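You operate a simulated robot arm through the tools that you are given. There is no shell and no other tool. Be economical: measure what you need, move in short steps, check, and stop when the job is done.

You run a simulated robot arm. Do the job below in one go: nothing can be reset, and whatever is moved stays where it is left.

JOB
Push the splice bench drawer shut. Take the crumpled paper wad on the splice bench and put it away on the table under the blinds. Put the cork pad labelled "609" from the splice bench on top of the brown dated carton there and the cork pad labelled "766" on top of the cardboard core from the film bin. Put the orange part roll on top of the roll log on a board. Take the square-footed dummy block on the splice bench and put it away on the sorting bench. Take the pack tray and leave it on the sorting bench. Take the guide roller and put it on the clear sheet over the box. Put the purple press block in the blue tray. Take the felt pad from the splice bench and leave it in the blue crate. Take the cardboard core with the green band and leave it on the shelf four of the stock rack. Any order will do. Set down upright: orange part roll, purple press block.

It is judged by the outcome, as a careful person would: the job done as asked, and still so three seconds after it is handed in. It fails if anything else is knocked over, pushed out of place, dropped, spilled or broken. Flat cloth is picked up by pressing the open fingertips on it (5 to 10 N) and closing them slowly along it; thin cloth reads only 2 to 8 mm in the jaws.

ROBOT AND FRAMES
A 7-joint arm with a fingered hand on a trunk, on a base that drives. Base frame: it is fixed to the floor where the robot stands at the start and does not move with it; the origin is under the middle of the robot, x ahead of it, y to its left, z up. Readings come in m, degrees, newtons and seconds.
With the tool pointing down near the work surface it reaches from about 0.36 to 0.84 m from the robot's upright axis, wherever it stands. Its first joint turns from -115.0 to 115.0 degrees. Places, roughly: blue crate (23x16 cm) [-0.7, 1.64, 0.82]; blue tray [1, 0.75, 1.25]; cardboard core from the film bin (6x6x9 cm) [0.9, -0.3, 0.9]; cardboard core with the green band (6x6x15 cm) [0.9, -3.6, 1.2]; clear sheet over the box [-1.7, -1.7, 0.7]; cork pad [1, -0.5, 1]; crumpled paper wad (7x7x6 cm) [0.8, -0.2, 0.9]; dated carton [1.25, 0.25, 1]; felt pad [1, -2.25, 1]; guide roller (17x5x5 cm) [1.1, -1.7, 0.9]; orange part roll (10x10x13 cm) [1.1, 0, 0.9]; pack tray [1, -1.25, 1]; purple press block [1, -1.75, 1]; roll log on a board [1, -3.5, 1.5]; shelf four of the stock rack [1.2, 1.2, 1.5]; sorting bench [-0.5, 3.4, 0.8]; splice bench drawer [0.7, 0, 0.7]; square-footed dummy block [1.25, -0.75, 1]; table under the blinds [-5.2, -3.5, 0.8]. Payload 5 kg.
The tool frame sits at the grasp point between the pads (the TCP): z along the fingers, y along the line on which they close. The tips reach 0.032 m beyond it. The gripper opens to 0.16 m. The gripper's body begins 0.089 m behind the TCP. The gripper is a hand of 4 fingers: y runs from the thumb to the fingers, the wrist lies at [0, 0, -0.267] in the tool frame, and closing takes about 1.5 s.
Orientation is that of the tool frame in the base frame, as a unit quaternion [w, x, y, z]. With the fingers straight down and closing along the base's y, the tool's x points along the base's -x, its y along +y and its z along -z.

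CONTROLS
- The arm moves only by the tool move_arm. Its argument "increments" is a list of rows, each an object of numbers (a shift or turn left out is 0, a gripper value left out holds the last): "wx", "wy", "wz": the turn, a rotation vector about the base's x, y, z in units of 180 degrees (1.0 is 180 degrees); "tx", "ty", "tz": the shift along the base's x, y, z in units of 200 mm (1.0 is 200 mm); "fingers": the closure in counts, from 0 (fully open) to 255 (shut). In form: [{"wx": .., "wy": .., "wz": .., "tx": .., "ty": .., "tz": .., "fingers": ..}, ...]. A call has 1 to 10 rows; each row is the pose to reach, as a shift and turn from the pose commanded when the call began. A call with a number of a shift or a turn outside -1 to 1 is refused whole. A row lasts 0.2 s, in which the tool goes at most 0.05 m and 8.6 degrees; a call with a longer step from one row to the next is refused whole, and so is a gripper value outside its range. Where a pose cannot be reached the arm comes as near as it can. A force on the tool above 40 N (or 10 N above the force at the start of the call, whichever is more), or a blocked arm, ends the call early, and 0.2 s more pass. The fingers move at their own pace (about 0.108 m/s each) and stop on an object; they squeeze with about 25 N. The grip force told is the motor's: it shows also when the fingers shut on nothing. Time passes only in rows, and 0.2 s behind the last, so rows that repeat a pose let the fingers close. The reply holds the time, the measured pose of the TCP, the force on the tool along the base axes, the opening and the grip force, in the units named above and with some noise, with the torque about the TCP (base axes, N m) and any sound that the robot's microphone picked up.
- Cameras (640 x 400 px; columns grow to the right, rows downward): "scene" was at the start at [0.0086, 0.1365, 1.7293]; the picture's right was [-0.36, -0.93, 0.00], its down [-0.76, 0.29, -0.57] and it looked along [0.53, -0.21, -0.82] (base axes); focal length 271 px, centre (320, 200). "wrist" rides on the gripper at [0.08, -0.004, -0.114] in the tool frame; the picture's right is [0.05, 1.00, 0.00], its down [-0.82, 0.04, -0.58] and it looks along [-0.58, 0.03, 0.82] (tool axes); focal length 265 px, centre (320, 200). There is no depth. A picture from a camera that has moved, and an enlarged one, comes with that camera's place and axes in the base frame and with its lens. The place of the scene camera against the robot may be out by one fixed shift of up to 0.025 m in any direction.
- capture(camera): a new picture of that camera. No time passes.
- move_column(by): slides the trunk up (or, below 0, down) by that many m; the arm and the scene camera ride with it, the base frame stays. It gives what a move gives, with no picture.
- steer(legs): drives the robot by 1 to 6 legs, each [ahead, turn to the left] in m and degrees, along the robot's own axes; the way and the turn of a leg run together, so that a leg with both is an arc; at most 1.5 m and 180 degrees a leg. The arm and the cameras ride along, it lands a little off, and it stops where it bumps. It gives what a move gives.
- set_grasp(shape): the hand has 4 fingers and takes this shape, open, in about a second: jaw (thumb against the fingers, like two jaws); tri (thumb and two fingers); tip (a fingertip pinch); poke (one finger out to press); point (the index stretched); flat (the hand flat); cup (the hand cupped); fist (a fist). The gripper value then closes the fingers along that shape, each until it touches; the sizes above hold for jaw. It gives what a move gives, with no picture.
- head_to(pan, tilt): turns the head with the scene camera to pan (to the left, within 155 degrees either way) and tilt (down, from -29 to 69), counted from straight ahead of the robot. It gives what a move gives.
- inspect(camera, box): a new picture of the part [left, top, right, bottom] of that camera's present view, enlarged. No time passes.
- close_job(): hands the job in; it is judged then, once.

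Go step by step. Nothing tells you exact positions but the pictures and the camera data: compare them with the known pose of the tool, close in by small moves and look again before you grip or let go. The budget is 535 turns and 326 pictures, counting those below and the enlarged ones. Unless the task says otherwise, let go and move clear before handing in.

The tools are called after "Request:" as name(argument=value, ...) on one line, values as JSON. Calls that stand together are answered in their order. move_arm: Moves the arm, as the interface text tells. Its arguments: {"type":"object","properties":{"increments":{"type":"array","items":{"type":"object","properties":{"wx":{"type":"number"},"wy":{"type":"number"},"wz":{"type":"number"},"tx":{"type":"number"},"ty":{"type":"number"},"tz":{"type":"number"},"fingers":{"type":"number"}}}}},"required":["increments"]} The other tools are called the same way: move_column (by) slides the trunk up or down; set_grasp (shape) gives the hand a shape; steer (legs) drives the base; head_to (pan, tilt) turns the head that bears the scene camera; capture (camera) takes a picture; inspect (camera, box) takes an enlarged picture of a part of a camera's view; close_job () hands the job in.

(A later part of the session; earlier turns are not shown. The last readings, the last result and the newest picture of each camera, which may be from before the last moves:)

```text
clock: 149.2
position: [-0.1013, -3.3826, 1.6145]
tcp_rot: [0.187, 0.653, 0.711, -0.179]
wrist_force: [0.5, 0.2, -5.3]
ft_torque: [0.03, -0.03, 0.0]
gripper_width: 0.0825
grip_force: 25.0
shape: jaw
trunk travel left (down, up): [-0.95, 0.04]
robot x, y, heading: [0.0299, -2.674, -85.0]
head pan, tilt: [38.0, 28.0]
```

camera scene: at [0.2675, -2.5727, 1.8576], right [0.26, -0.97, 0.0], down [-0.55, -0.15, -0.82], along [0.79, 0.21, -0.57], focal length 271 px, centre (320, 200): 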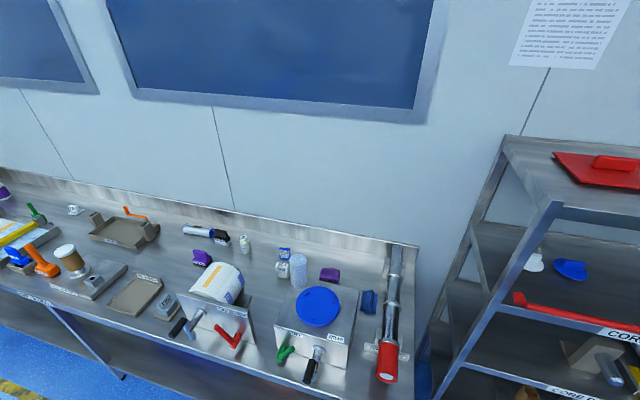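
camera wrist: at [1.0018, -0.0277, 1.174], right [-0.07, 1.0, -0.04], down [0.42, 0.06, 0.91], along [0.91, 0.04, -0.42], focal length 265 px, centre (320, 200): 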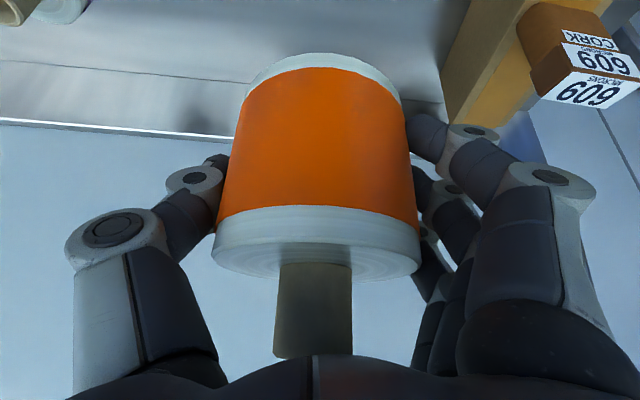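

Request:
steer(legs=[[0.71, 0], [0, 85], [0.1, 0]])

Request:
capture(camera="wrist")

Request:
head_to(pan=-15, tilt=20)

Request:
capture(camera="scene")

```text
clock: 157.3
position: [0.8881, -3.5477, 1.6135]
tcp_rot: [0.259, 0.001, 0.966, -0.006]
wrist_force: [1.2, -0.1, -5.8]
ft_torque: [-0.01, 0.01, 0.0]
gripper_width: 0.0822
grip_force: 24.8
shape: jaw
trunk travel left (down, up): [-0.95, 0.04]
robot x, y, heading: [0.1917, -3.3559, 0.1]
head pan, tilt: [38.0, 28.0]
```

```text
263 pictures are left
camera wrist: at [0.7608, -3.5495, 1.6712], right [-0.04, 1.0, -0.04], down [0.42, 0.05, 0.91], along [0.91, 0.02, -0.42], focal length 265 px, centre (320, 200)
```

wrist: 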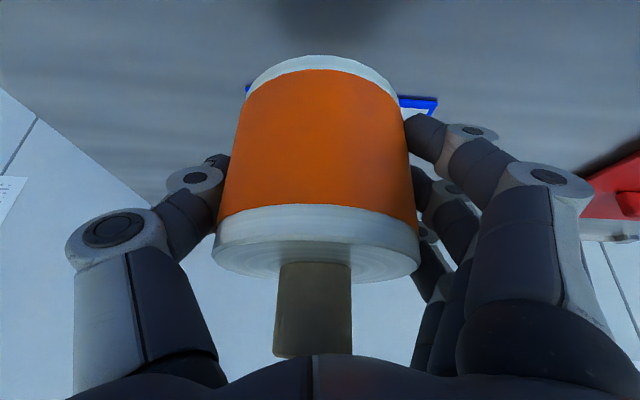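

```text
clock: 158.6
position: [0.8864, -3.5478, 1.6135]
tcp_rot: [0.259, 0.0, 0.966, -0.006]
wrist_force: [-1.2, -0.2, -5.4]
ft_torque: [-0.03, 0.03, 0.0]
gripper_width: 0.0823
grip_force: 24.8
shape: jaw
trunk travel left (down, up): [-0.95, 0.04]
robot x, y, heading: [0.1939, -3.3562, 0.0]
head pan, tilt: [-15.0, 20.0]
```

```text
262 pictures are left
camera scene: at [0.2236, -3.2178, 1.8814], right [-0.26, -0.97, 0.0], down [-0.33, 0.09, -0.94], along [0.91, -0.24, -0.34], focal length 271 px, centre (320, 200)
```

scene: 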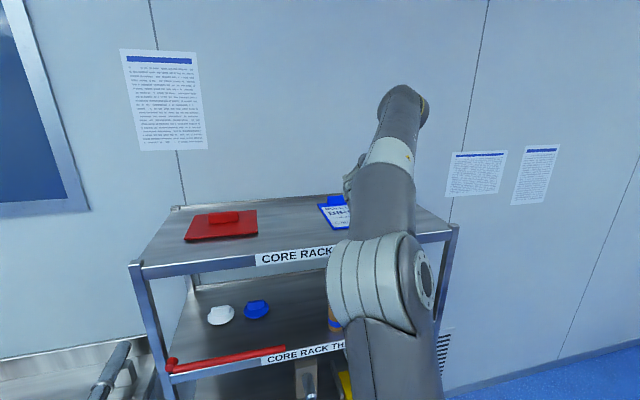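

Request:
steer(legs=[[0.11, 0]])

Request:
capture(camera="wrist")

```text
clock: 159.7
position: [0.9989, -3.5444, 1.6138]
tcp_rot: [0.259, -0.001, 0.966, -0.006]
wrist_force: [0.5, -0.6, -6.3]
ft_torque: [0.0, 0.09, -0.03]
gripper_width: 0.0821
grip_force: 24.8
shape: jaw
trunk travel left (down, up): [-0.95, 0.04]
robot x, y, heading: [0.3009, -3.3568, 0.2]
head pan, tilt: [-15.0, 20.0]
```

```text
261 pictures are left
camera wrist: at [0.8717, -3.5471, 1.671], right [-0.04, 1.0, -0.04], down [0.42, 0.05, 0.91], along [0.91, 0.02, -0.42], focal length 265 px, centre (320, 200)
```

wrist: 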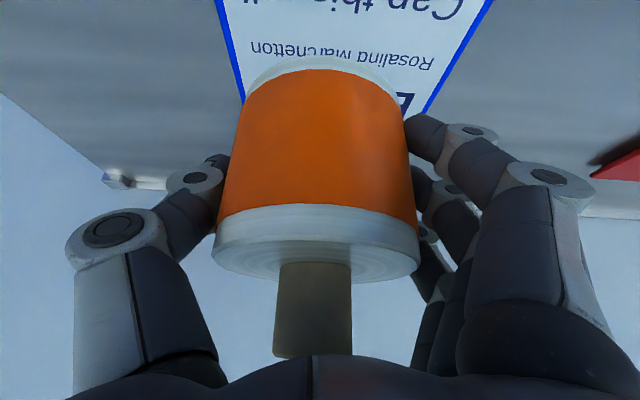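

Request:
move_arm(increments=[{"ty": 0.07, "tz": -0.08}, {"ty": 0.07, "tz": -0.16}, {"ty": 0.07, "tz": -0.22}, {"ty": 0.07, "tz": -0.25}])

Request:
capture(camera="wrist")

Request:
capture(camera="scene")

```text
clock: 160.7
position: [0.9994, -3.5308, 1.5631]
tcp_rot: [0.258, -0.002, 0.966, -0.005]
wrist_force: [0.0, -0.2, -4.9]
ft_torque: [0.02, 0.0, -0.01]
gripper_width: 0.0822
grip_force: 24.7
shape: jaw
trunk travel left (down, up): [-0.95, 0.04]
robot x, y, heading: [0.3011, -3.3515, 0.0]
head pan, tilt: [-15.0, 20.0]
```

```text
260 pictures are left
camera wrist: at [0.8713, -3.5329, 1.6204], right [-0.04, 1.0, -0.04], down [0.42, 0.05, 0.91], along [0.91, 0.03, -0.42], focal length 265 px, centre (320, 200)
```

wrist: 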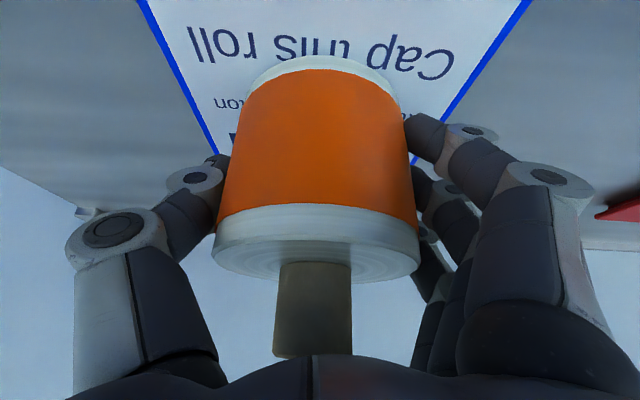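

```text
259 pictures are left
camera scene: at [0.3341, -3.2179, 1.8814], right [-0.26, -0.97, 0.0], down [-0.33, 0.09, -0.94], along [0.91, -0.24, -0.34], focal length 271 px, centre (320, 200)
```

scene: 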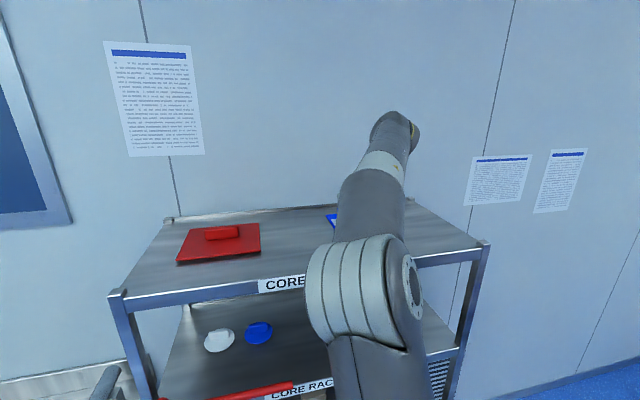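

Request:
move_arm(increments=[{"tz": -0.03}, {"tz": -0.05}, {"tz": -0.065}, {"tz": -0.08}, {"tz": -0.09}])

```text
clock: 161.9
position: [0.9991, -3.5309, 1.5533]
tcp_rot: [0.265, -0.002, 0.964, -0.007]
wrist_force: [-0.5, 0.1, 10.4]
ft_torque: [0.07, 0.06, 0.04]
gripper_width: 0.0824
grip_force: 24.7
shape: jaw
trunk travel left (down, up): [-0.95, 0.04]
robot x, y, heading: [0.3026, -3.3555, 0.1]
head pan, tilt: [-15.0, 20.0]
stopped in row 5: the force on the tool passed its limit at 42 N (the readings are from after the stop); the commanded pose is now the measured one
```

Request:
move_arm(increments=[{"tz": 0.005}, {"tz": 0.005, "fingers": 118}, {"tz": 0.005, "fingers": 105}, {"tz": 0.005, "fingers": 80}, {"tz": 0.005, "fingers": 40}, {"tz": 0.005, "fingers": 0}, {"tz": 0.005, "fingers": 0}])

Request:
capture(camera="wrist")

```text
clock: 163.5
position: [0.9998, -3.5295, 1.5514]
tcp_rot: [0.263, -0.001, 0.965, -0.006]
wrist_force: [0.5, 0.7, 0.1]
ft_torque: [-0.01, 0.06, 0.01]
gripper_width: 0.16
grip_force: 0.1
shape: jaw
trunk travel left (down, up): [-0.95, 0.04]
robot x, y, heading: [0.3016, -3.3548, 0.3]
head pan, tilt: [-15.0, 20.0]
```

```text
258 pictures are left
camera wrist: at [0.872, -3.5319, 1.6077], right [-0.04, 1.0, -0.04], down [0.41, 0.05, 0.91], along [0.91, 0.02, -0.41], focal length 265 px, centre (320, 200)
```

wrist: 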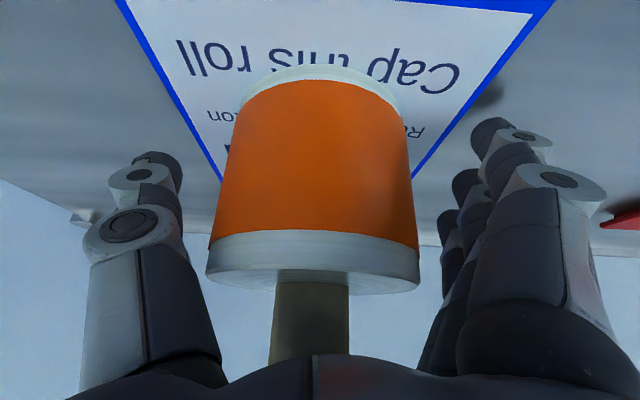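

Request:
move_arm(increments=[{"tz": 0.1}, {"tz": 0.3}, {"tz": 0.5}, {"tz": 0.7}, {"tz": 0.8, "tx": -0.1}, {"tz": 0.8, "tx": -0.3}, {"tz": 0.8, "tx": -0.5}])

Request:
capture(camera="wrist")

```text
clock: 165.1
position: [0.8955, -3.533, 1.7105]
tcp_rot: [0.265, 0.0, 0.964, -0.005]
wrist_force: [-1.4, -0.1, 1.0]
ft_torque: [0.08, -0.1, 0.03]
gripper_width: 0.16
grip_force: 0.1
shape: jaw
out of reach, approached as far as the arm can: row 5
trunk travel left (down, up): [-0.95, 0.04]
robot x, y, heading: [0.3036, -3.358, 0.1]
head pan, tilt: [-15.0, 20.0]
```

```text
257 pictures are left
camera wrist: at [0.7672, -3.5364, 1.7671], right [-0.04, 1.0, -0.04], down [0.41, 0.05, 0.91], along [0.91, 0.02, -0.41], focal length 265 px, centre (320, 200)
```

wrist: 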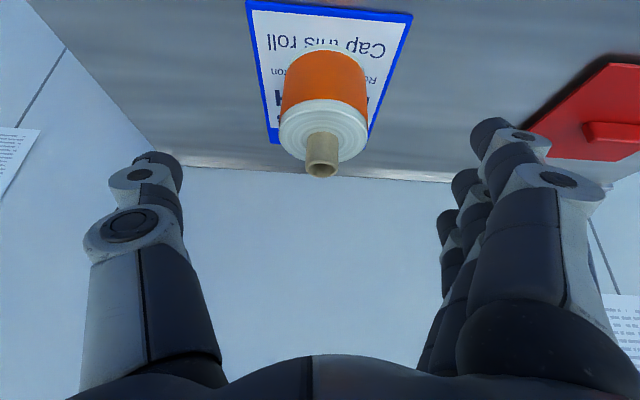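

Orange roll is placed. Next the green-banded core on the shelf below: back off slightly and lower the hand to look at it.

Request:
steer(legs=[[-0.12, 0]])

Request:
move_arm(increments=[{"tx": -0.2}, {"tx": -0.25, "tz": -0.2}, {"tx": -0.25, "tz": -0.4}, {"tx": -0.25, "tz": -0.6}, {"tx": -0.25, "tz": -0.8}, {"tx": -0.25, "tz": -1.0}])

Request:
move_arm(increments=[{"wy": -0.04, "tz": -0.1}, {"wy": -0.083, "tz": -0.3}, {"wy": -0.083, "tz": -0.5}, {"wy": -0.083, "tz": -0.7}])

Request:
capture(camera="wrist")

```text
clock: 166.4
position: [0.784, -3.5291, 1.7096]
tcp_rot: [0.264, -0.003, 0.965, -0.006]
wrist_force: [0.1, -0.4, 0.7]
ft_torque: [0.0, -0.03, 0.0]
gripper_width: 0.1599
grip_force: 0.0
shape: jaw
trunk travel left (down, up): [-0.95, 0.04]
robot x, y, heading: [0.1864, -3.3568, 0.6]
head pan, tilt: [-15.0, 20.0]
```

```text
clock: 167.8
position: [0.7348, -3.5243, 1.5133]
tcp_rot: [0.264, -0.004, 0.964, -0.007]
wrist_force: [-0.7, -0.5, 0.0]
ft_torque: [0.03, -0.01, -0.01]
gripper_width: 0.1597
grip_force: 0.0
shape: jaw
trunk travel left (down, up): [-0.95, 0.04]
robot x, y, heading: [0.1838, -3.3582, 0.7]
head pan, tilt: [-15.0, 20.0]
```

```text
clock: 168.8
position: [0.7373, -3.5308, 1.372]
tcp_rot: [0.386, 0.0, 0.923, -0.007]
wrist_force: [1.0, -0.1, -0.7]
ft_torque: [-0.01, 0.03, 0.01]
gripper_width: 0.16
grip_force: 0.0
shape: jaw
trunk travel left (down, up): [-0.95, 0.04]
robot x, y, heading: [0.186, -3.3555, 0.5]
head pan, tilt: [-15.0, 20.0]
```

```text
256 pictures are left
camera wrist: at [0.5988, -3.5323, 1.3932], right [-0.03, 1.0, -0.05], down [0.16, 0.05, 0.99], along [0.99, 0.02, -0.16], focal length 265 px, centre (320, 200)
```

wrist: 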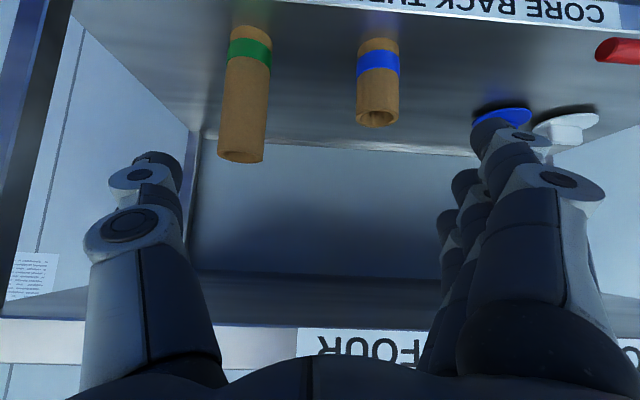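

Request:
move_arm(increments=[{"ty": -0.2, "fingers": 60}, {"ty": -0.42, "tx": 0.1}, {"ty": -0.42, "tx": 0.2, "tz": -0.1}, {"ty": -0.42, "tx": 0.35, "tz": -0.25}])

Request:
capture(camera="wrist")

```text
clock: 169.8
position: [0.8063, -3.6129, 1.3192]
tcp_rot: [0.386, -0.001, 0.923, -0.006]
wrist_force: [0.6, -1.0, -0.3]
ft_torque: [0.01, 0.06, 0.0]
gripper_width: 0.1228
grip_force: 0.0
shape: jaw
trunk travel left (down, up): [-0.95, 0.04]
robot x, y, heading: [0.1842, -3.3569, 0.3]
head pan, tilt: [-15.0, 20.0]
```

```text
255 pictures are left
camera wrist: at [0.6675, -3.6164, 1.3408], right [-0.03, 1.0, -0.05], down [0.16, 0.05, 0.99], along [0.99, 0.03, -0.16], focal length 265 px, centre (320, 200)
```

wrist: 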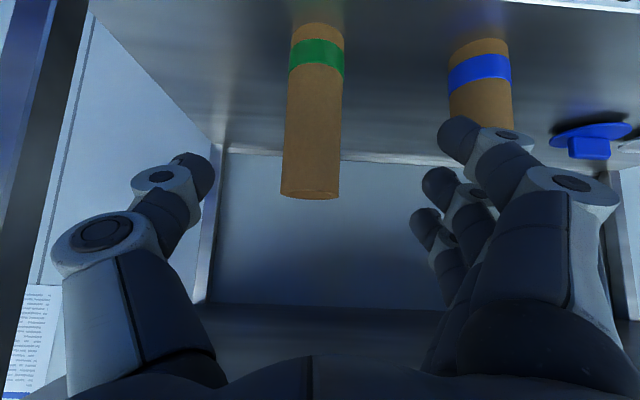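

Request:
move_arm(increments=[{"tx": 0.12, "tz": -0.12, "ty": -0.02}, {"tx": 0.25, "tz": -0.25, "ty": -0.02}, {"tx": 0.39, "tz": -0.37, "ty": -0.02}])

Request:
capture(camera="wrist")

```text
clock: 170.6
position: [0.8847, -3.6155, 1.2451]
tcp_rot: [0.387, -0.001, 0.922, -0.007]
wrist_force: [-0.1, -1.0, 0.1]
ft_torque: [0.0, 0.03, 0.01]
gripper_width: 0.1223
grip_force: 0.1
shape: jaw
trunk travel left (down, up): [-0.95, 0.04]
robot x, y, heading: [0.1871, -3.3579, 0.5]
head pan, tilt: [-15.0, 20.0]
```

```text
254 pictures are left
camera wrist: at [0.7459, -3.6176, 1.2668], right [-0.03, 1.0, -0.05], down [0.16, 0.05, 0.99], along [0.99, 0.03, -0.16], focal length 265 px, centre (320, 200)
```

wrist: 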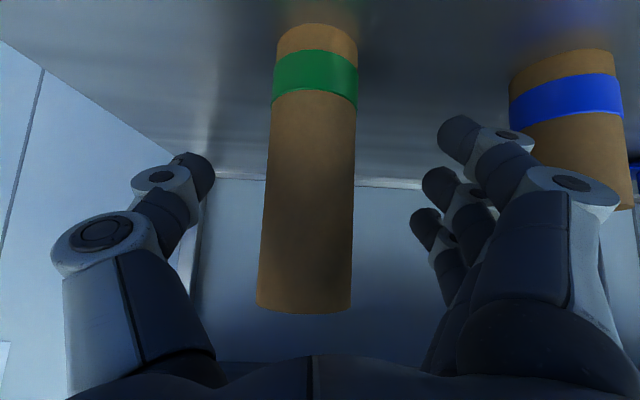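

Request:
move_arm(increments=[{"tx": 0.1, "tz": 0.02}, {"tx": 0.1, "tz": 0.02, "fingers": 100}, {"tx": 0.1, "tz": 0.02, "fingers": 130}, {"tx": 0.1, "tz": 0.02, "fingers": 160}, {"tx": 0.1, "tz": 0.02, "fingers": 200}, {"tx": 0.1, "tz": 0.02, "fingers": 255}, {"tx": 0.1, "tz": 0.02, "fingers": 255}, {"tx": 0.1, "tz": 0.02, "fingers": 255}])

Request:
capture(camera="wrist")

```text
clock: 172.4
position: [0.9027, -3.6145, 1.2518]
tcp_rot: [0.387, -0.001, 0.922, -0.006]
wrist_force: [0.1, -0.1, 0.0]
ft_torque: [0.02, 0.02, -0.01]
gripper_width: 0.0293
grip_force: 25.0
shape: jaw
trunk travel left (down, up): [-0.95, 0.04]
robot x, y, heading: [0.1847, -3.3567, 0.3]
head pan, tilt: [-15.0, 20.0]
```

```text
253 pictures are left
camera wrist: at [0.7639, -3.6175, 1.2728], right [-0.03, 1.0, -0.05], down [0.16, 0.05, 0.99], along [0.99, 0.03, -0.16], focal length 265 px, centre (320, 200)
```

wrist: 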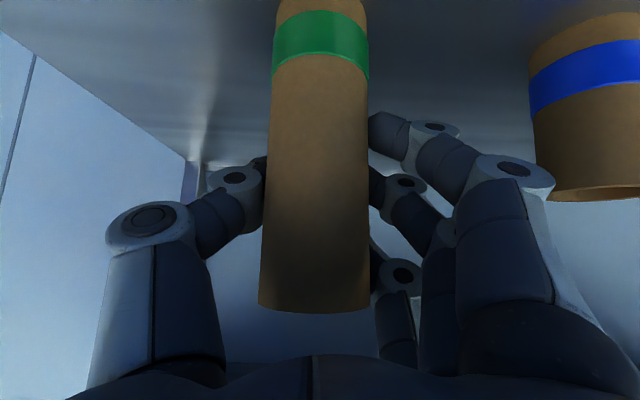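

Request:
move_arm(increments=[{"tz": 0.1}, {"tz": 0.2}, {"tz": 0.2, "tx": -0.2}, {"tz": 0.2, "tx": -0.4}, {"tz": 0.2, "tx": -0.6}, {"tz": 0.2, "tx": -0.8}, {"tz": 0.2, "tx": -0.95}])

Request:
capture(camera="wrist")

```text
clock: 174.0
position: [0.7127, -3.6177, 1.2954]
tcp_rot: [0.387, -0.002, 0.922, -0.006]
wrist_force: [0.2, 0.1, -0.8]
ft_torque: [-0.02, -0.04, 0.02]
gripper_width: 0.0292
grip_force: 25.2
shape: jaw
trunk travel left (down, up): [-0.95, 0.04]
robot x, y, heading: [0.1866, -3.3579, 0.4]
head pan, tilt: [-15.0, 20.0]
```

```text
252 pictures are left
camera wrist: at [0.574, -3.6203, 1.3168], right [-0.04, 1.0, -0.05], down [0.16, 0.05, 0.99], along [0.99, 0.03, -0.16], focal length 265 px, centre (320, 200)
```

wrist: 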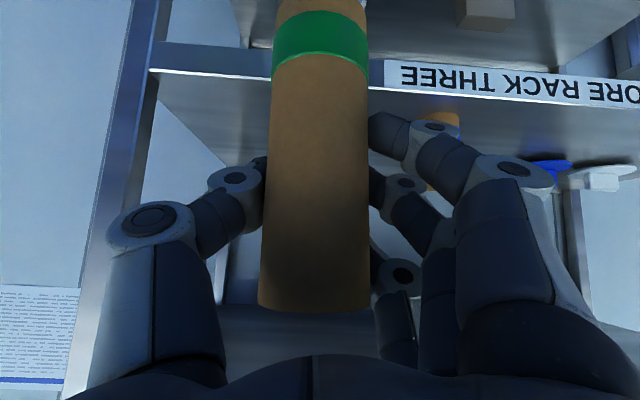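

Request:
move_arm(increments=[{"ty": 0.2, "tx": -0.1}, {"ty": 0.4, "tx": -0.15}, {"ty": 0.6, "tx": -0.15}, {"ty": 0.8, "tx": -0.15}, {"ty": 1.0, "tx": -0.15}])

Request:
steer(legs=[[-0.1, 0], [0, 89.6], [1.4, 0], [1.4, 0], [1.2, 0]])

Request:
head_to(pan=-60, tilt=25)

Request:
capture(camera="scene")

Request:
head_to(pan=15, tilt=45)

Request:
capture(camera="scene")

```text
clock: 175.2
position: [0.6924, -3.4171, 1.2948]
tcp_rot: [0.386, -0.002, 0.923, -0.006]
wrist_force: [0.3, 0.7, -0.7]
ft_torque: [-0.03, -0.02, -0.02]
gripper_width: 0.0291
grip_force: 24.6
shape: jaw
out of reach, approached as far as the arm can: row 5
trunk travel left (down, up): [-0.95, 0.04]
robot x, y, heading: [0.1863, -3.3568, 0.3]
head pan, tilt: [-15.0, 20.0]
```

```text
clock: 198.9
position: [0.4866, 1.1064, 1.2962]
tcp_rot: [0.294, -0.609, 0.694, 0.25]
wrist_force: [0.4, -0.2, -1.4]
ft_torque: [-0.03, -0.02, -0.03]
gripper_width: 0.0291
grip_force: 25.5
shape: jaw
trunk travel left (down, up): [-0.95, 0.04]
robot x, y, heading: [0.362, 0.6117, 82.6]
head pan, tilt: [-15.0, 20.0]
```

```text
clock: 200.0
position: [0.4868, 1.106, 1.2949]
tcp_rot: [0.294, -0.609, 0.693, 0.249]
wrist_force: [0.3, 0.0, -0.6]
ft_torque: [0.01, -0.01, -0.02]
gripper_width: 0.0288
grip_force: 24.9
shape: jaw
trunk travel left (down, up): [-0.95, 0.04]
robot x, y, heading: [0.3566, 0.6124, 82.7]
head pan, tilt: [-60.0, 25.0]
```

```text
251 pictures are left
camera scene: at [0.281, 0.6142, 1.8733], right [0.39, -0.92, 0.0], down [-0.39, -0.16, -0.91], along [0.84, 0.35, -0.42], focal length 271 px, centre (320, 200)
```

scene: 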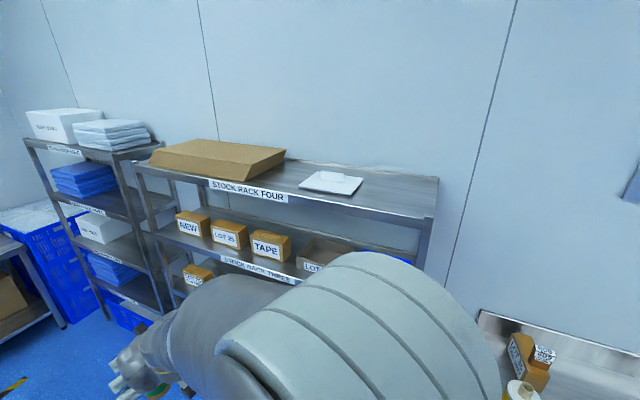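

```text
clock: 201.5
position: [0.4876, 1.1061, 1.2946]
tcp_rot: [0.294, -0.609, 0.693, 0.249]
wrist_force: [0.0, 0.3, -0.7]
ft_torque: [0.0, 0.05, -0.02]
gripper_width: 0.0287
grip_force: 25.0
shape: jaw
trunk travel left (down, up): [-0.95, 0.04]
robot x, y, heading: [0.3608, 0.6117, 82.7]
head pan, tilt: [15.0, 45.0]
```

```text
250 pictures are left
camera scene: at [0.1853, 0.6592, 1.8428], right [0.99, 0.13, 0.0], down [0.09, -0.7, -0.71], along [-0.09, 0.7, -0.71], focal length 271 px, centre (320, 200)
```

scene: 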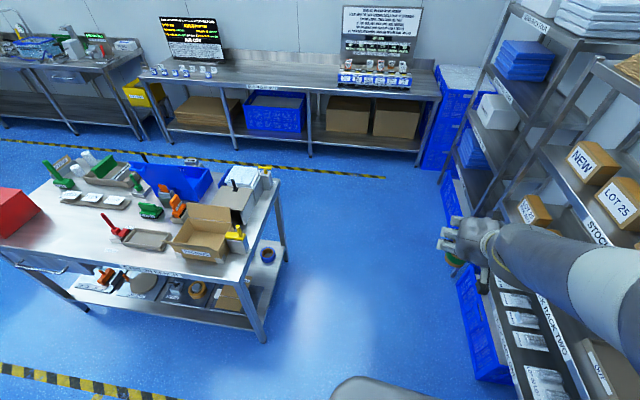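

Request:
move_arm(increments=[{"tz": 0.2}, {"tz": 0.4}, {"tz": 0.6}, {"tz": 0.8}, {"tz": 1.0}])

Request:
move_arm(increments=[{"tz": 0.2}, {"tz": 0.4}, {"tz": 0.6}, {"tz": 0.8}])

Request:
steer(legs=[[0.13, 0], [0, -82.6]])

Request:
head_to(pan=20, tilt=20)

Request:
capture(camera="scene")

Request:
capture(camera="wrist")

```text
clock: 202.7
position: [0.5005, 1.1415, 1.4353]
tcp_rot: [0.293, -0.61, 0.693, 0.249]
wrist_force: [-0.2, 0.0, -0.5]
ft_torque: [0.0, -0.01, 0.0]
gripper_width: 0.0287
grip_force: 25.0
shape: jaw
out of reach, approached as far as the arm can: row 2, 3, 4, 5
trunk travel left (down, up): [-0.95, 0.04]
robot x, y, heading: [0.355, 0.6106, 82.9]
head pan, tilt: [15.0, 45.0]
```

```text
clock: 203.7
position: [0.506, 1.1591, 1.5681]
tcp_rot: [0.292, -0.609, 0.694, 0.249]
wrist_force: [0.4, -0.7, -1.0]
ft_torque: [-0.03, 0.03, 0.01]
gripper_width: 0.0288
grip_force: 25.1
shape: jaw
out of reach, approached as far as the arm can: row 1, 2, 3, 4
trunk travel left (down, up): [-0.95, 0.04]
robot x, y, heading: [0.355, 0.6132, 82.7]
head pan, tilt: [15.0, 45.0]
```

```text
clock: 208.5
position: [0.9346, 0.6665, 1.5695]
tcp_rot: [0.385, -0.005, 0.923, -0.005]
wrist_force: [-0.8, -0.2, 0.2]
ft_torque: [0.01, 0.0, -0.02]
gripper_width: 0.0287
grip_force: 25.0
shape: jaw
trunk travel left (down, up): [-0.95, 0.04]
robot x, y, heading: [0.3742, 0.7338, 0.6]
head pan, tilt: [15.0, 45.0]
```

```text
clock: 209.4
position: [0.9363, 0.666, 1.5679]
tcp_rot: [0.385, -0.004, 0.923, -0.005]
wrist_force: [-0.1, -0.6, -0.6]
ft_torque: [0.02, -0.03, -0.04]
gripper_width: 0.029
grip_force: 24.5
shape: jaw
trunk travel left (down, up): [-0.95, 0.04]
robot x, y, heading: [0.377, 0.7383, 0.7]
head pan, tilt: [20.0, 20.0]
```

```text
249 pictures are left
camera scene: at [0.4001, 0.9323, 1.8813], right [0.35, -0.94, 0.0], down [-0.32, -0.12, -0.94], along [0.88, 0.33, -0.34], focal length 271 px, centre (320, 200)
```

scene: 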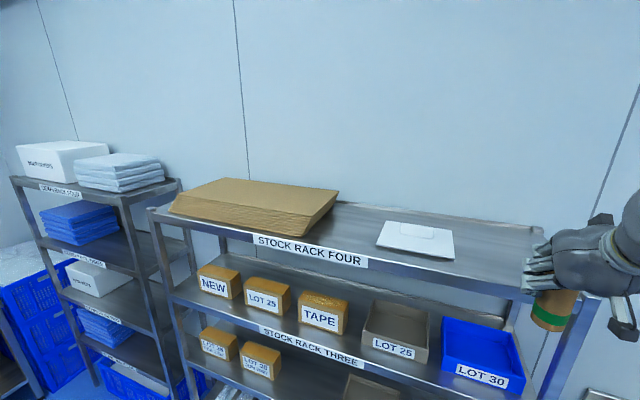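

```text
248 pictures are left
camera wrist: at [0.797, 0.6638, 1.5904], right [-0.04, 1.0, -0.05], down [0.16, 0.05, 0.99], along [0.99, 0.03, -0.16], focal length 265 px, centre (320, 200)
```

wrist: 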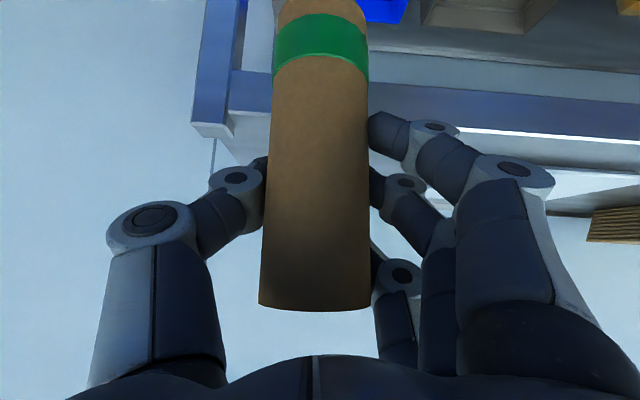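

Request:
move_column(by=0.04)

Request:
move_arm(increments=[{"tz": 0.15, "ty": 0.1}, {"tz": 0.25, "ty": 0.2}])

Request:
capture(camera="wrist")

```text
clock: 210.2
position: [0.9362, 0.6667, 1.6075]
tcp_rot: [0.385, -0.005, 0.923, -0.005]
wrist_force: [-0.1, 0.1, -0.6]
ft_torque: [-0.04, -0.01, 0.02]
gripper_width: 0.0288
grip_force: 25.0
shape: jaw
trunk travel left (down, up): [-0.99, 0.0]
robot x, y, heading: [0.3738, 0.7393, 0.8]
head pan, tilt: [20.0, 20.0]
```

```text
clock: 210.8
position: [0.9336, 0.7071, 1.659]
tcp_rot: [0.385, -0.004, 0.923, -0.005]
wrist_force: [-0.3, -0.5, -0.9]
ft_torque: [0.01, -0.02, -0.01]
gripper_width: 0.0288
grip_force: 25.0
shape: jaw
trunk travel left (down, up): [-0.99, 0.0]
robot x, y, heading: [0.3717, 0.735, 1.0]
head pan, tilt: [20.0, 20.0]
```

```text
247 pictures are left
camera wrist: at [0.796, 0.7047, 1.68], right [-0.04, 1.0, -0.05], down [0.16, 0.06, 0.99], along [0.99, 0.03, -0.16], focal length 265 px, centre (320, 200)
```

wrist: 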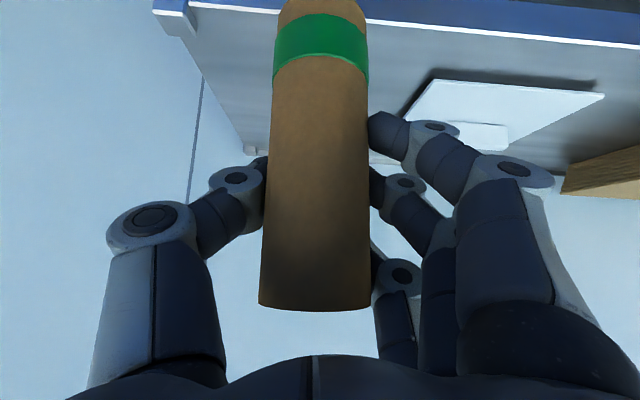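

Request:
move_arm(increments=[{"tx": 0.2}, {"tx": 0.4}, {"tx": 0.6}, {"tx": 0.75}, {"tx": 0.75, "tz": -0.1}, {"tx": 0.75, "tz": -0.18}, {"tx": 0.75, "tz": -0.24}])

Request:
capture(camera="wrist")

Request:
inspect(camera="scene", box=[350, 170, 640, 350])

```text
clock: 212.4
position: [1.0843, 0.7068, 1.6098]
tcp_rot: [0.386, -0.004, 0.923, -0.006]
wrist_force: [0.5, 0.5, -1.3]
ft_torque: [-0.03, -0.03, 0.02]
gripper_width: 0.0286
grip_force: 24.7
shape: jaw
trunk travel left (down, up): [-0.99, 0.0]
robot x, y, heading: [0.374, 0.7364, 0.9]
head pan, tilt: [20.0, 20.0]
```

```text
246 pictures are left
camera wrist: at [0.9466, 0.7043, 1.6325], right [-0.04, 1.0, -0.05], down [0.16, 0.06, 0.99], along [0.99, 0.03, -0.16], focal length 265 px, centre (320, 200)
```

wrist: 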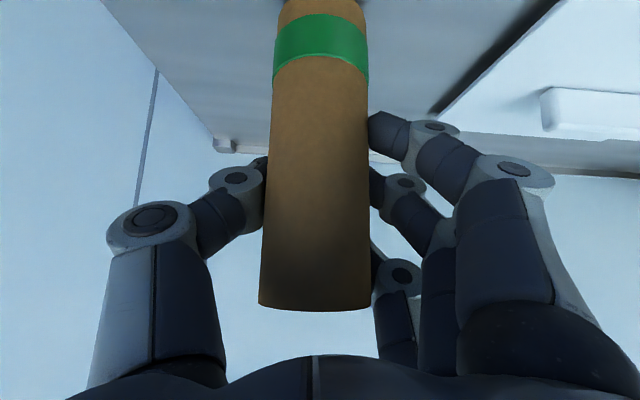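

```text
2.21 times, centred on (495, 260) of scene
camera zoom: at [0.3996, 0.9326, 1.9214], right [0.35, -0.94, 0.0], down [-0.32, -0.12, -0.94], along [0.88, 0.33, -0.34], focal length 598 px, centre (-66, 68)
```

zoom: 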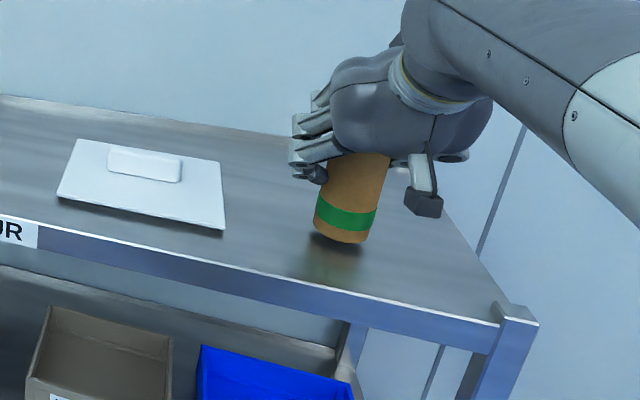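

Request:
move_arm(increments=[{"tz": -0.02}, {"tz": -0.04}, {"tz": -0.06}, {"tz": -0.075}, {"tz": -0.09}, {"tz": -0.105}])

```text
clock: 213.7
position: [1.0859, 0.7076, 1.6021]
tcp_rot: [0.394, -0.004, 0.919, -0.005]
wrist_force: [-1.5, 0.1, 9.9]
ft_torque: [0.11, 0.39, 0.01]
gripper_width: 0.0291
grip_force: 24.9
shape: jaw
trunk travel left (down, up): [-0.99, 0.0]
robot x, y, heading: [0.3725, 0.7383, 0.9]
head pan, tilt: [20.0, 20.0]
stopped in row 6: the force on the tool passed its limit at 42 N (the readings are from after the stop); the commanded pose is now the measured one
```

Request:
move_arm(increments=[{"tz": 0.0}, {"fingers": 200}, {"fingers": 180}, {"fingers": 150}, {"fingers": 110}, {"fingers": 90}, {"fingers": 90}])

Request:
move_arm(increments=[{"tz": 0.08, "tx": -0.08}, {"tz": 0.2, "tx": -0.2}, {"tz": 0.35, "tx": -0.35}, {"tz": 0.4, "tx": -0.5}, {"tz": 0.4, "tx": -0.7}, {"tz": 0.4, "tx": -0.8}])

Request:
capture(camera="wrist")

Request:
inspect(camera="scene", box=[350, 170, 640, 350])

```text
clock: 215.3
position: [1.0875, 0.7072, 1.5987]
tcp_rot: [0.392, -0.004, 0.92, -0.004]
wrist_force: [-0.1, -0.3, 0.6]
ft_torque: [-0.02, 0.02, 0.05]
gripper_width: 0.1031
grip_force: 0.1
shape: jaw
trunk travel left (down, up): [-0.99, 0.0]
robot x, y, heading: [0.3747, 0.74, 0.6]
head pan, tilt: [20.0, 20.0]
```

```text
clock: 216.7
position: [0.9249, 0.7039, 1.6784]
tcp_rot: [0.391, -0.004, 0.92, -0.002]
wrist_force: [-0.9, -1.2, 0.1]
ft_torque: [0.09, -0.01, 0.09]
gripper_width: 0.1032
grip_force: 0.1
shape: jaw
trunk travel left (down, up): [-0.99, 0.0]
robot x, y, heading: [0.374, 0.7386, 0.5]
head pan, tilt: [20.0, 20.0]
```

```text
244 pictures are left
camera wrist: at [0.7866, 0.7003, 1.6984], right [-0.04, 1.0, -0.05], down [0.15, 0.05, 0.99], along [0.99, 0.03, -0.15], focal length 265 px, centre (320, 200)
```

wrist: 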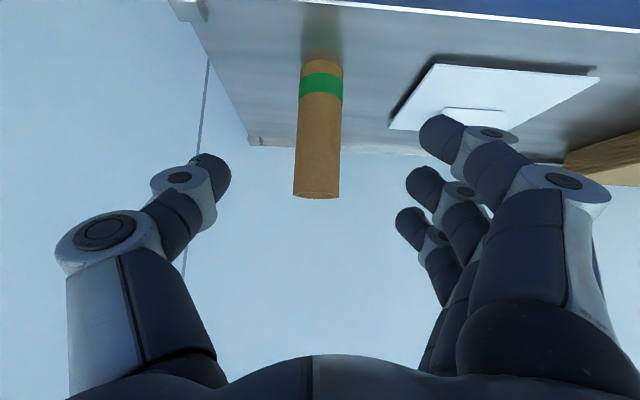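

```text
2.21 times, centred on (495, 260) of scene
camera zoom: at [0.3999, 0.9297, 1.9217], right [0.35, -0.94, 0.0], down [-0.32, -0.12, -0.94], along [0.88, 0.33, -0.34], focal length 598 px, centre (-66, 68)
```

zoom: 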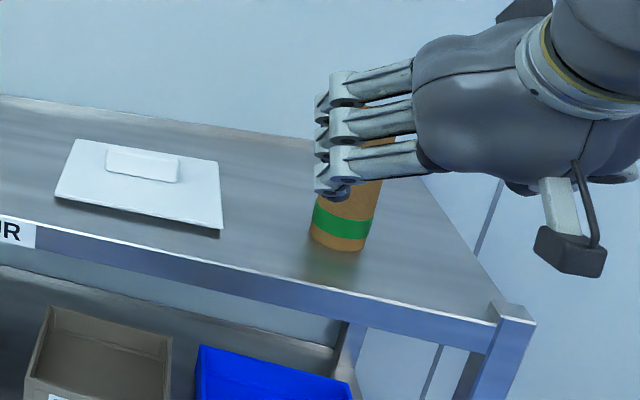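

Core stored on shelf four. Now back to the splice bench for the purple press block and others around y≈−1.7.

Request:
steer(legs=[[-0.3, 0], [0, -91]])

Request:
move_arm(increments=[{"tz": -0.2, "fingers": 0}, {"tz": -0.4}, {"tz": -0.6}, {"tz": -0.8}, {"tz": -1.0}])

```text
clock: 222.6
position: [0.0363, 0.1832, 1.6785]
tcp_rot: [0.273, 0.653, 0.648, -0.281]
wrist_force: [-0.2, 0.5, -0.4]
ft_torque: [-0.01, 0.0, -0.04]
gripper_width: 0.1032
grip_force: 0.1
shape: jaw
trunk travel left (down, up): [-0.99, 0.0]
robot x, y, heading: [0.0746, 0.7329, -90.2]
head pan, tilt: [20.0, 20.0]
```

```text
clock: 223.8
position: [0.0378, 0.181, 1.4777]
tcp_rot: [0.273, 0.654, 0.647, -0.283]
wrist_force: [0.5, -0.3, 0.3]
ft_torque: [0.0, 0.0, 0.02]
gripper_width: 0.16
grip_force: 0.1
shape: jaw
out of reach, approached as far as the arm can: row 1, 2, 3, 4, 5
trunk travel left (down, up): [-0.99, 0.0]
robot x, y, heading: [0.0794, 0.735, -90.2]
head pan, tilt: [20.0, 20.0]
```

Request:
steer(legs=[[1.25, 0], [1.25, 0]])

Request:
steer(legs=[[0, 92]])

```text
clock: 236.1
position: [0.0844, -2.3204, 1.4763]
tcp_rot: [0.277, 0.642, 0.659, -0.277]
wrist_force: [0.1, -0.4, -0.3]
ft_torque: [0.02, 0.0, 0.0]
gripper_width: 0.1599
grip_force: 0.0
shape: jaw
trunk travel left (down, up): [-0.99, 0.0]
robot x, y, heading: [0.1035, -1.7653, -88.4]
head pan, tilt: [20.0, 20.0]
```

```text
clock: 240.3
position: [0.658, -1.7758, 1.4778]
tcp_rot: [0.391, -0.022, 0.92, 0.005]
wrist_force: [-0.1, 0.2, -0.5]
ft_torque: [-0.01, -0.03, -0.01]
gripper_width: 0.1599
grip_force: 0.1
shape: jaw
trunk travel left (down, up): [-0.99, 0.0]
robot x, y, heading: [0.0995, -1.765, 2.6]
head pan, tilt: [20.0, 20.0]
```

Request:
steer(legs=[[0, -2.6], [0.14, 0]])

Request:
move_arm(increments=[{"tz": -0.2}, {"tz": -0.4}, {"tz": -0.6}, {"tz": -0.8}, {"tz": -1.0}])

Request:
capture(camera="wrist")

Request:
head_to(pan=-5, tilt=45)

Request:
capture(camera="scene")

```text
clock: 242.0
position: [0.7998, -1.7972, 1.4763]
tcp_rot: [0.39, -0.001, 0.921, -0.005]
wrist_force: [1.2, -0.4, -0.7]
ft_torque: [0.0, 0.01, 0.02]
gripper_width: 0.16
grip_force: 0.0
shape: jaw
trunk travel left (down, up): [-0.99, 0.0]
robot x, y, heading: [0.2421, -1.766, 0.4]
head pan, tilt: [20.0, 20.0]
```

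```text
clock: 243.4
position: [0.7634, -1.9697, 1.3646]
tcp_rot: [0.455, 0.139, 0.872, -0.115]
wrist_force: [0.9, 0.7, -0.2]
ft_torque: [-0.03, 0.02, -0.04]
gripper_width: 0.1598
grip_force: 0.0
shape: jaw
out of reach, approached as far as the arm can: row 4
trunk travel left (down, up): [-0.99, 0.0]
robot x, y, heading: [0.2417, -1.7661, 0.6]
head pan, tilt: [20.0, 20.0]
stopped in row 5: the arm was blocked; the commanded pose is now the measured one
```

```text
242 pictures are left
camera wrist: at [0.6301, -1.9236, 1.3605], right [0.32, 0.94, -0.12], down [0.02, 0.12, 0.99], along [0.95, -0.32, 0.02], focal length 265 px, centre (320, 200)
```

wrist: 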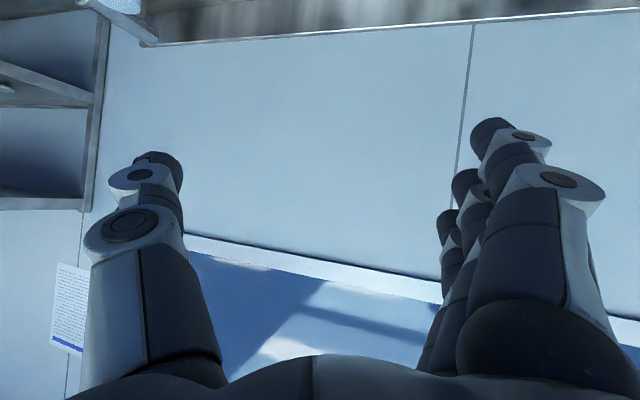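

```text
clock: 244.3
position: [0.7618, -1.9694, 1.3647]
tcp_rot: [0.457, 0.14, 0.871, -0.115]
wrist_force: [0.7, 0.3, -0.1]
ft_torque: [0.0, 0.0, 0.02]
gripper_width: 0.1597
grip_force: 0.0
shape: jaw
trunk travel left (down, up): [-0.99, 0.0]
robot x, y, heading: [0.2414, -1.7651, 0.5]
head pan, tilt: [-5.0, 45.0]
```

```text
241 pictures are left
camera scene: at [0.2644, -1.6102, 1.8828], right [-0.08, -1.0, 0.0], down [-0.7, 0.06, -0.71], along [0.71, -0.06, -0.71], focal length 271 px, centre (320, 200)
```

scene: 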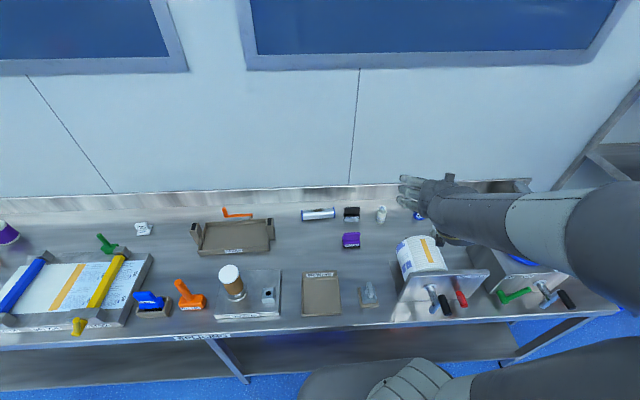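

Request:
inspect(camera="scene", box=[60, 180, 316, 340])

Request:
inspect(camera="scene", box=[260, 180, 516, 340])

Request:
move_arm(increments=[{"wx": 0.0096, "wy": 0.0279, "wz": 0.0213, "tx": 0.09, "ty": 0.17}, {"wx": 0.0193, "wy": 0.0557, "wz": 0.0426, "tx": 0.18, "ty": 0.34}, {"wx": 0.0289, "wy": 0.0836, "wz": 0.0639, "tx": 0.27, "ty": 0.51}, {"wx": 0.0386, "wy": 0.1114, "wz": 0.0852, "tx": 0.36, "ty": 0.68}, {"wx": 0.0482, "wy": 0.1393, "wz": 0.1065, "tx": 0.45, "ty": 0.85}])

```text
2.50 times, centred on (188, 260) of scene
camera zoom: at [0.2644, -1.6102, 1.8828], right [-0.08, -1.0, 0.0], down [-0.7, 0.06, -0.71], along [0.71, -0.06, -0.71], focal length 677 px, centre (650, 50)
```

zoom: 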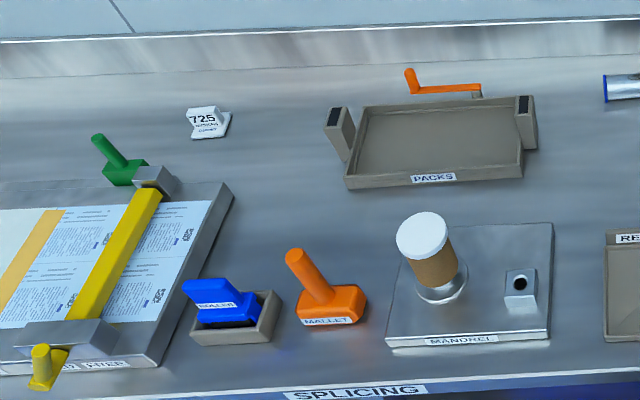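

```text
2.50 times, centred on (388, 260) of scene
camera zoom: at [0.2644, -1.6102, 1.8828], right [-0.08, -1.0, 0.0], down [-0.7, 0.06, -0.71], along [0.71, -0.06, -0.71], focal length 677 px, centre (150, 50)
```

zoom: 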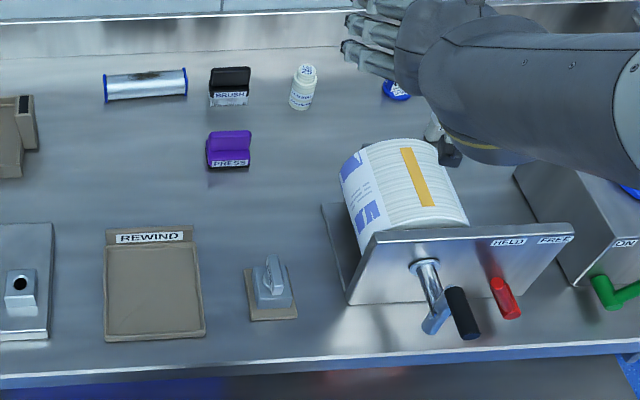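

```text
clock: 245.7
position: [0.8485, -1.8441, 1.3664]
tcp_rot: [0.24, -0.062, 0.964, -0.1]
wrist_force: [0.7, 0.7, -0.7]
ft_torque: [0.01, 0.01, -0.03]
gripper_width: 0.1604
grip_force: 0.1
shape: jaw
out of reach, approached as far as the arm can: row 2
trunk travel left (down, up): [-0.99, 0.0]
robot x, y, heading: [0.2446, -1.766, 0.5]
head pan, tilt: [-5.0, 45.0]
stopped in row 5: the arm was blocked; the commanded pose is now the measured one
```

Request:
move_column(by=-0.15)

Request:
capture(camera="scene")

```text
clock: 247.5
position: [0.8482, -1.8425, 1.2159]
tcp_rot: [0.24, -0.062, 0.964, -0.1]
wrist_force: [0.4, -0.2, -0.1]
ft_torque: [-0.01, 0.04, 0.0]
gripper_width: 0.1602
grip_force: 0.2
shape: jaw
trunk travel left (down, up): [-0.84, 0.15]
robot x, y, heading: [0.2444, -1.7669, 0.4]
head pan, tilt: [-5.0, 45.0]
```

```text
238 pictures are left
camera scene: at [0.264, -1.6101, 1.7328], right [-0.08, -1.0, 0.0], down [-0.7, 0.06, -0.71], along [0.7, -0.06, -0.71], focal length 271 px, centre (320, 200)
```

scene: 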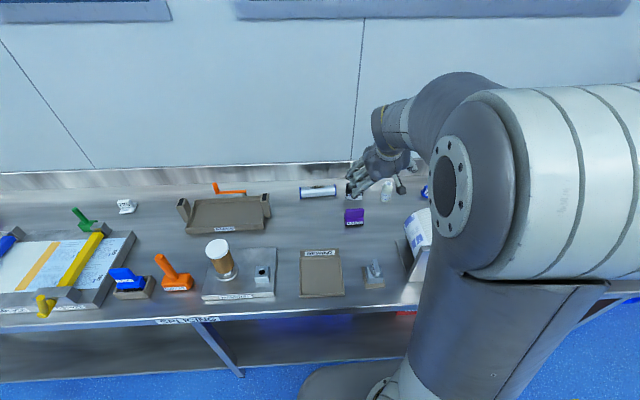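

Request:
move_arm(increments=[{"wx": 0.036, "wy": -0.006, "wz": -0.011, "ty": 0.1}, {"wx": 0.0717, "wy": -0.0114, "wz": -0.0216, "ty": 0.17}, {"wx": 0.0717, "wy": -0.0114, "wz": -0.0216, "ty": 0.17}])

Request:
capture(camera="wrist")

```text
clock: 248.3
position: [0.8472, -1.8085, 1.215]
tcp_rot: [0.258, 0.0, 0.966, 0.0]
wrist_force: [-1.0, 0.3, 0.4]
ft_torque: [-0.02, 0.02, 0.03]
gripper_width: 0.1602
grip_force: 0.0
shape: jaw
trunk travel left (down, up): [-0.84, 0.15]
robot x, y, heading: [0.2466, -1.7654, 0.6]
head pan, tilt: [-5.0, 45.0]
```

```text
237 pictures are left
camera wrist: at [0.7207, -1.812, 1.273], right [-0.05, 1.0, -0.03], down [0.42, 0.04, 0.91], along [0.91, 0.03, -0.42], focal length 265 px, centre (320, 200)
```

wrist: 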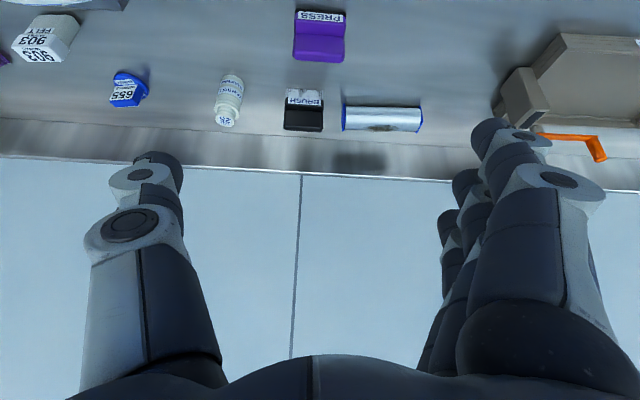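

Request:
move_arm(increments=[{"wy": -0.04, "tz": -0.2, "fingers": 40}, {"wy": -0.083, "tz": -0.4}, {"wy": -0.083, "tx": 0.1, "tz": -0.6}, {"wy": -0.083, "tx": 0.2, "tz": -0.8}, {"wy": -0.083, "tx": 0.25, "tz": -1.0}, {"wy": -0.083, "tx": 0.25, "tz": -1.0}])

Request:
capture(camera="wrist")

```text
clock: 249.7
position: [0.8986, -1.8016, 1.0164]
tcp_rot: [0.382, -0.002, 0.924, -0.002]
wrist_force: [-0.7, 0.9, 0.1]
ft_torque: [-0.06, -0.01, -0.08]
gripper_width: 0.135
grip_force: 0.0
shape: jaw
out of reach, approached as far as the arm can: row 2
trunk travel left (down, up): [-0.84, 0.15]
robot x, y, heading: [0.2395, -1.7622, 0.4]
head pan, tilt: [-5.0, 45.0]
```

```text
236 pictures are left
camera wrist: at [0.7601, -1.8064, 1.0388], right [-0.04, 1.0, -0.04], down [0.17, 0.05, 0.98], along [0.98, 0.03, -0.17], focal length 265 px, centre (320, 200)
```

wrist: 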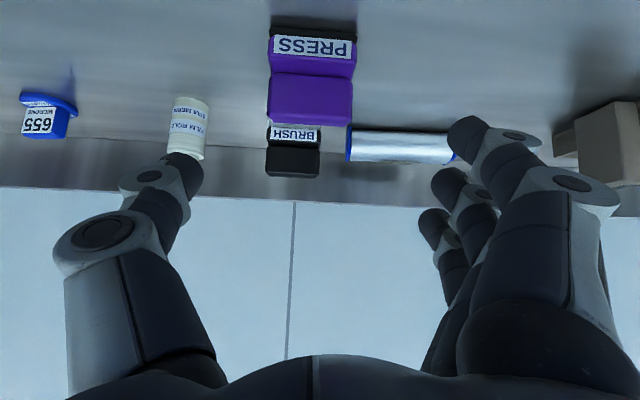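

Request:
move_arm(increments=[{"tx": 0.1, "ty": -0.047, "tz": -0.16}, {"tx": 0.2, "ty": -0.047, "tz": -0.31}, {"tx": 0.3, "ty": -0.047, "tz": -0.45}, {"tx": 0.36, "ty": -0.047, "tz": -0.55}])

Request:
capture(camera="wrist")

```text
clock: 250.7
position: [0.968, -1.8191, 0.9089]
tcp_rot: [0.382, -0.001, 0.924, 0.0]
wrist_force: [1.1, 0.0, 5.1]
ft_torque: [0.42, -0.05, -0.08]
gripper_width: 0.1348
grip_force: 0.1
shape: jaw
trunk travel left (down, up): [-0.84, 0.15]
robot x, y, heading: [0.2438, -1.7637, 0.4]
head pan, tilt: [-5.0, 45.0]
```

```text
235 pictures are left
camera wrist: at [0.8297, -1.822, 0.9303], right [-0.04, 1.0, -0.04], down [0.17, 0.04, 0.98], along [0.99, 0.03, -0.17], focal length 265 px, centre (320, 200)
```

wrist: 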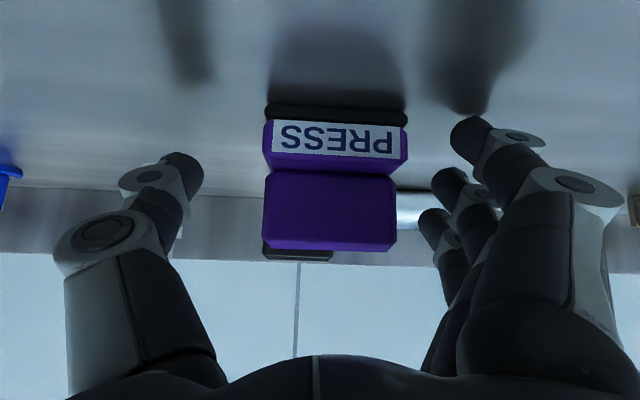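

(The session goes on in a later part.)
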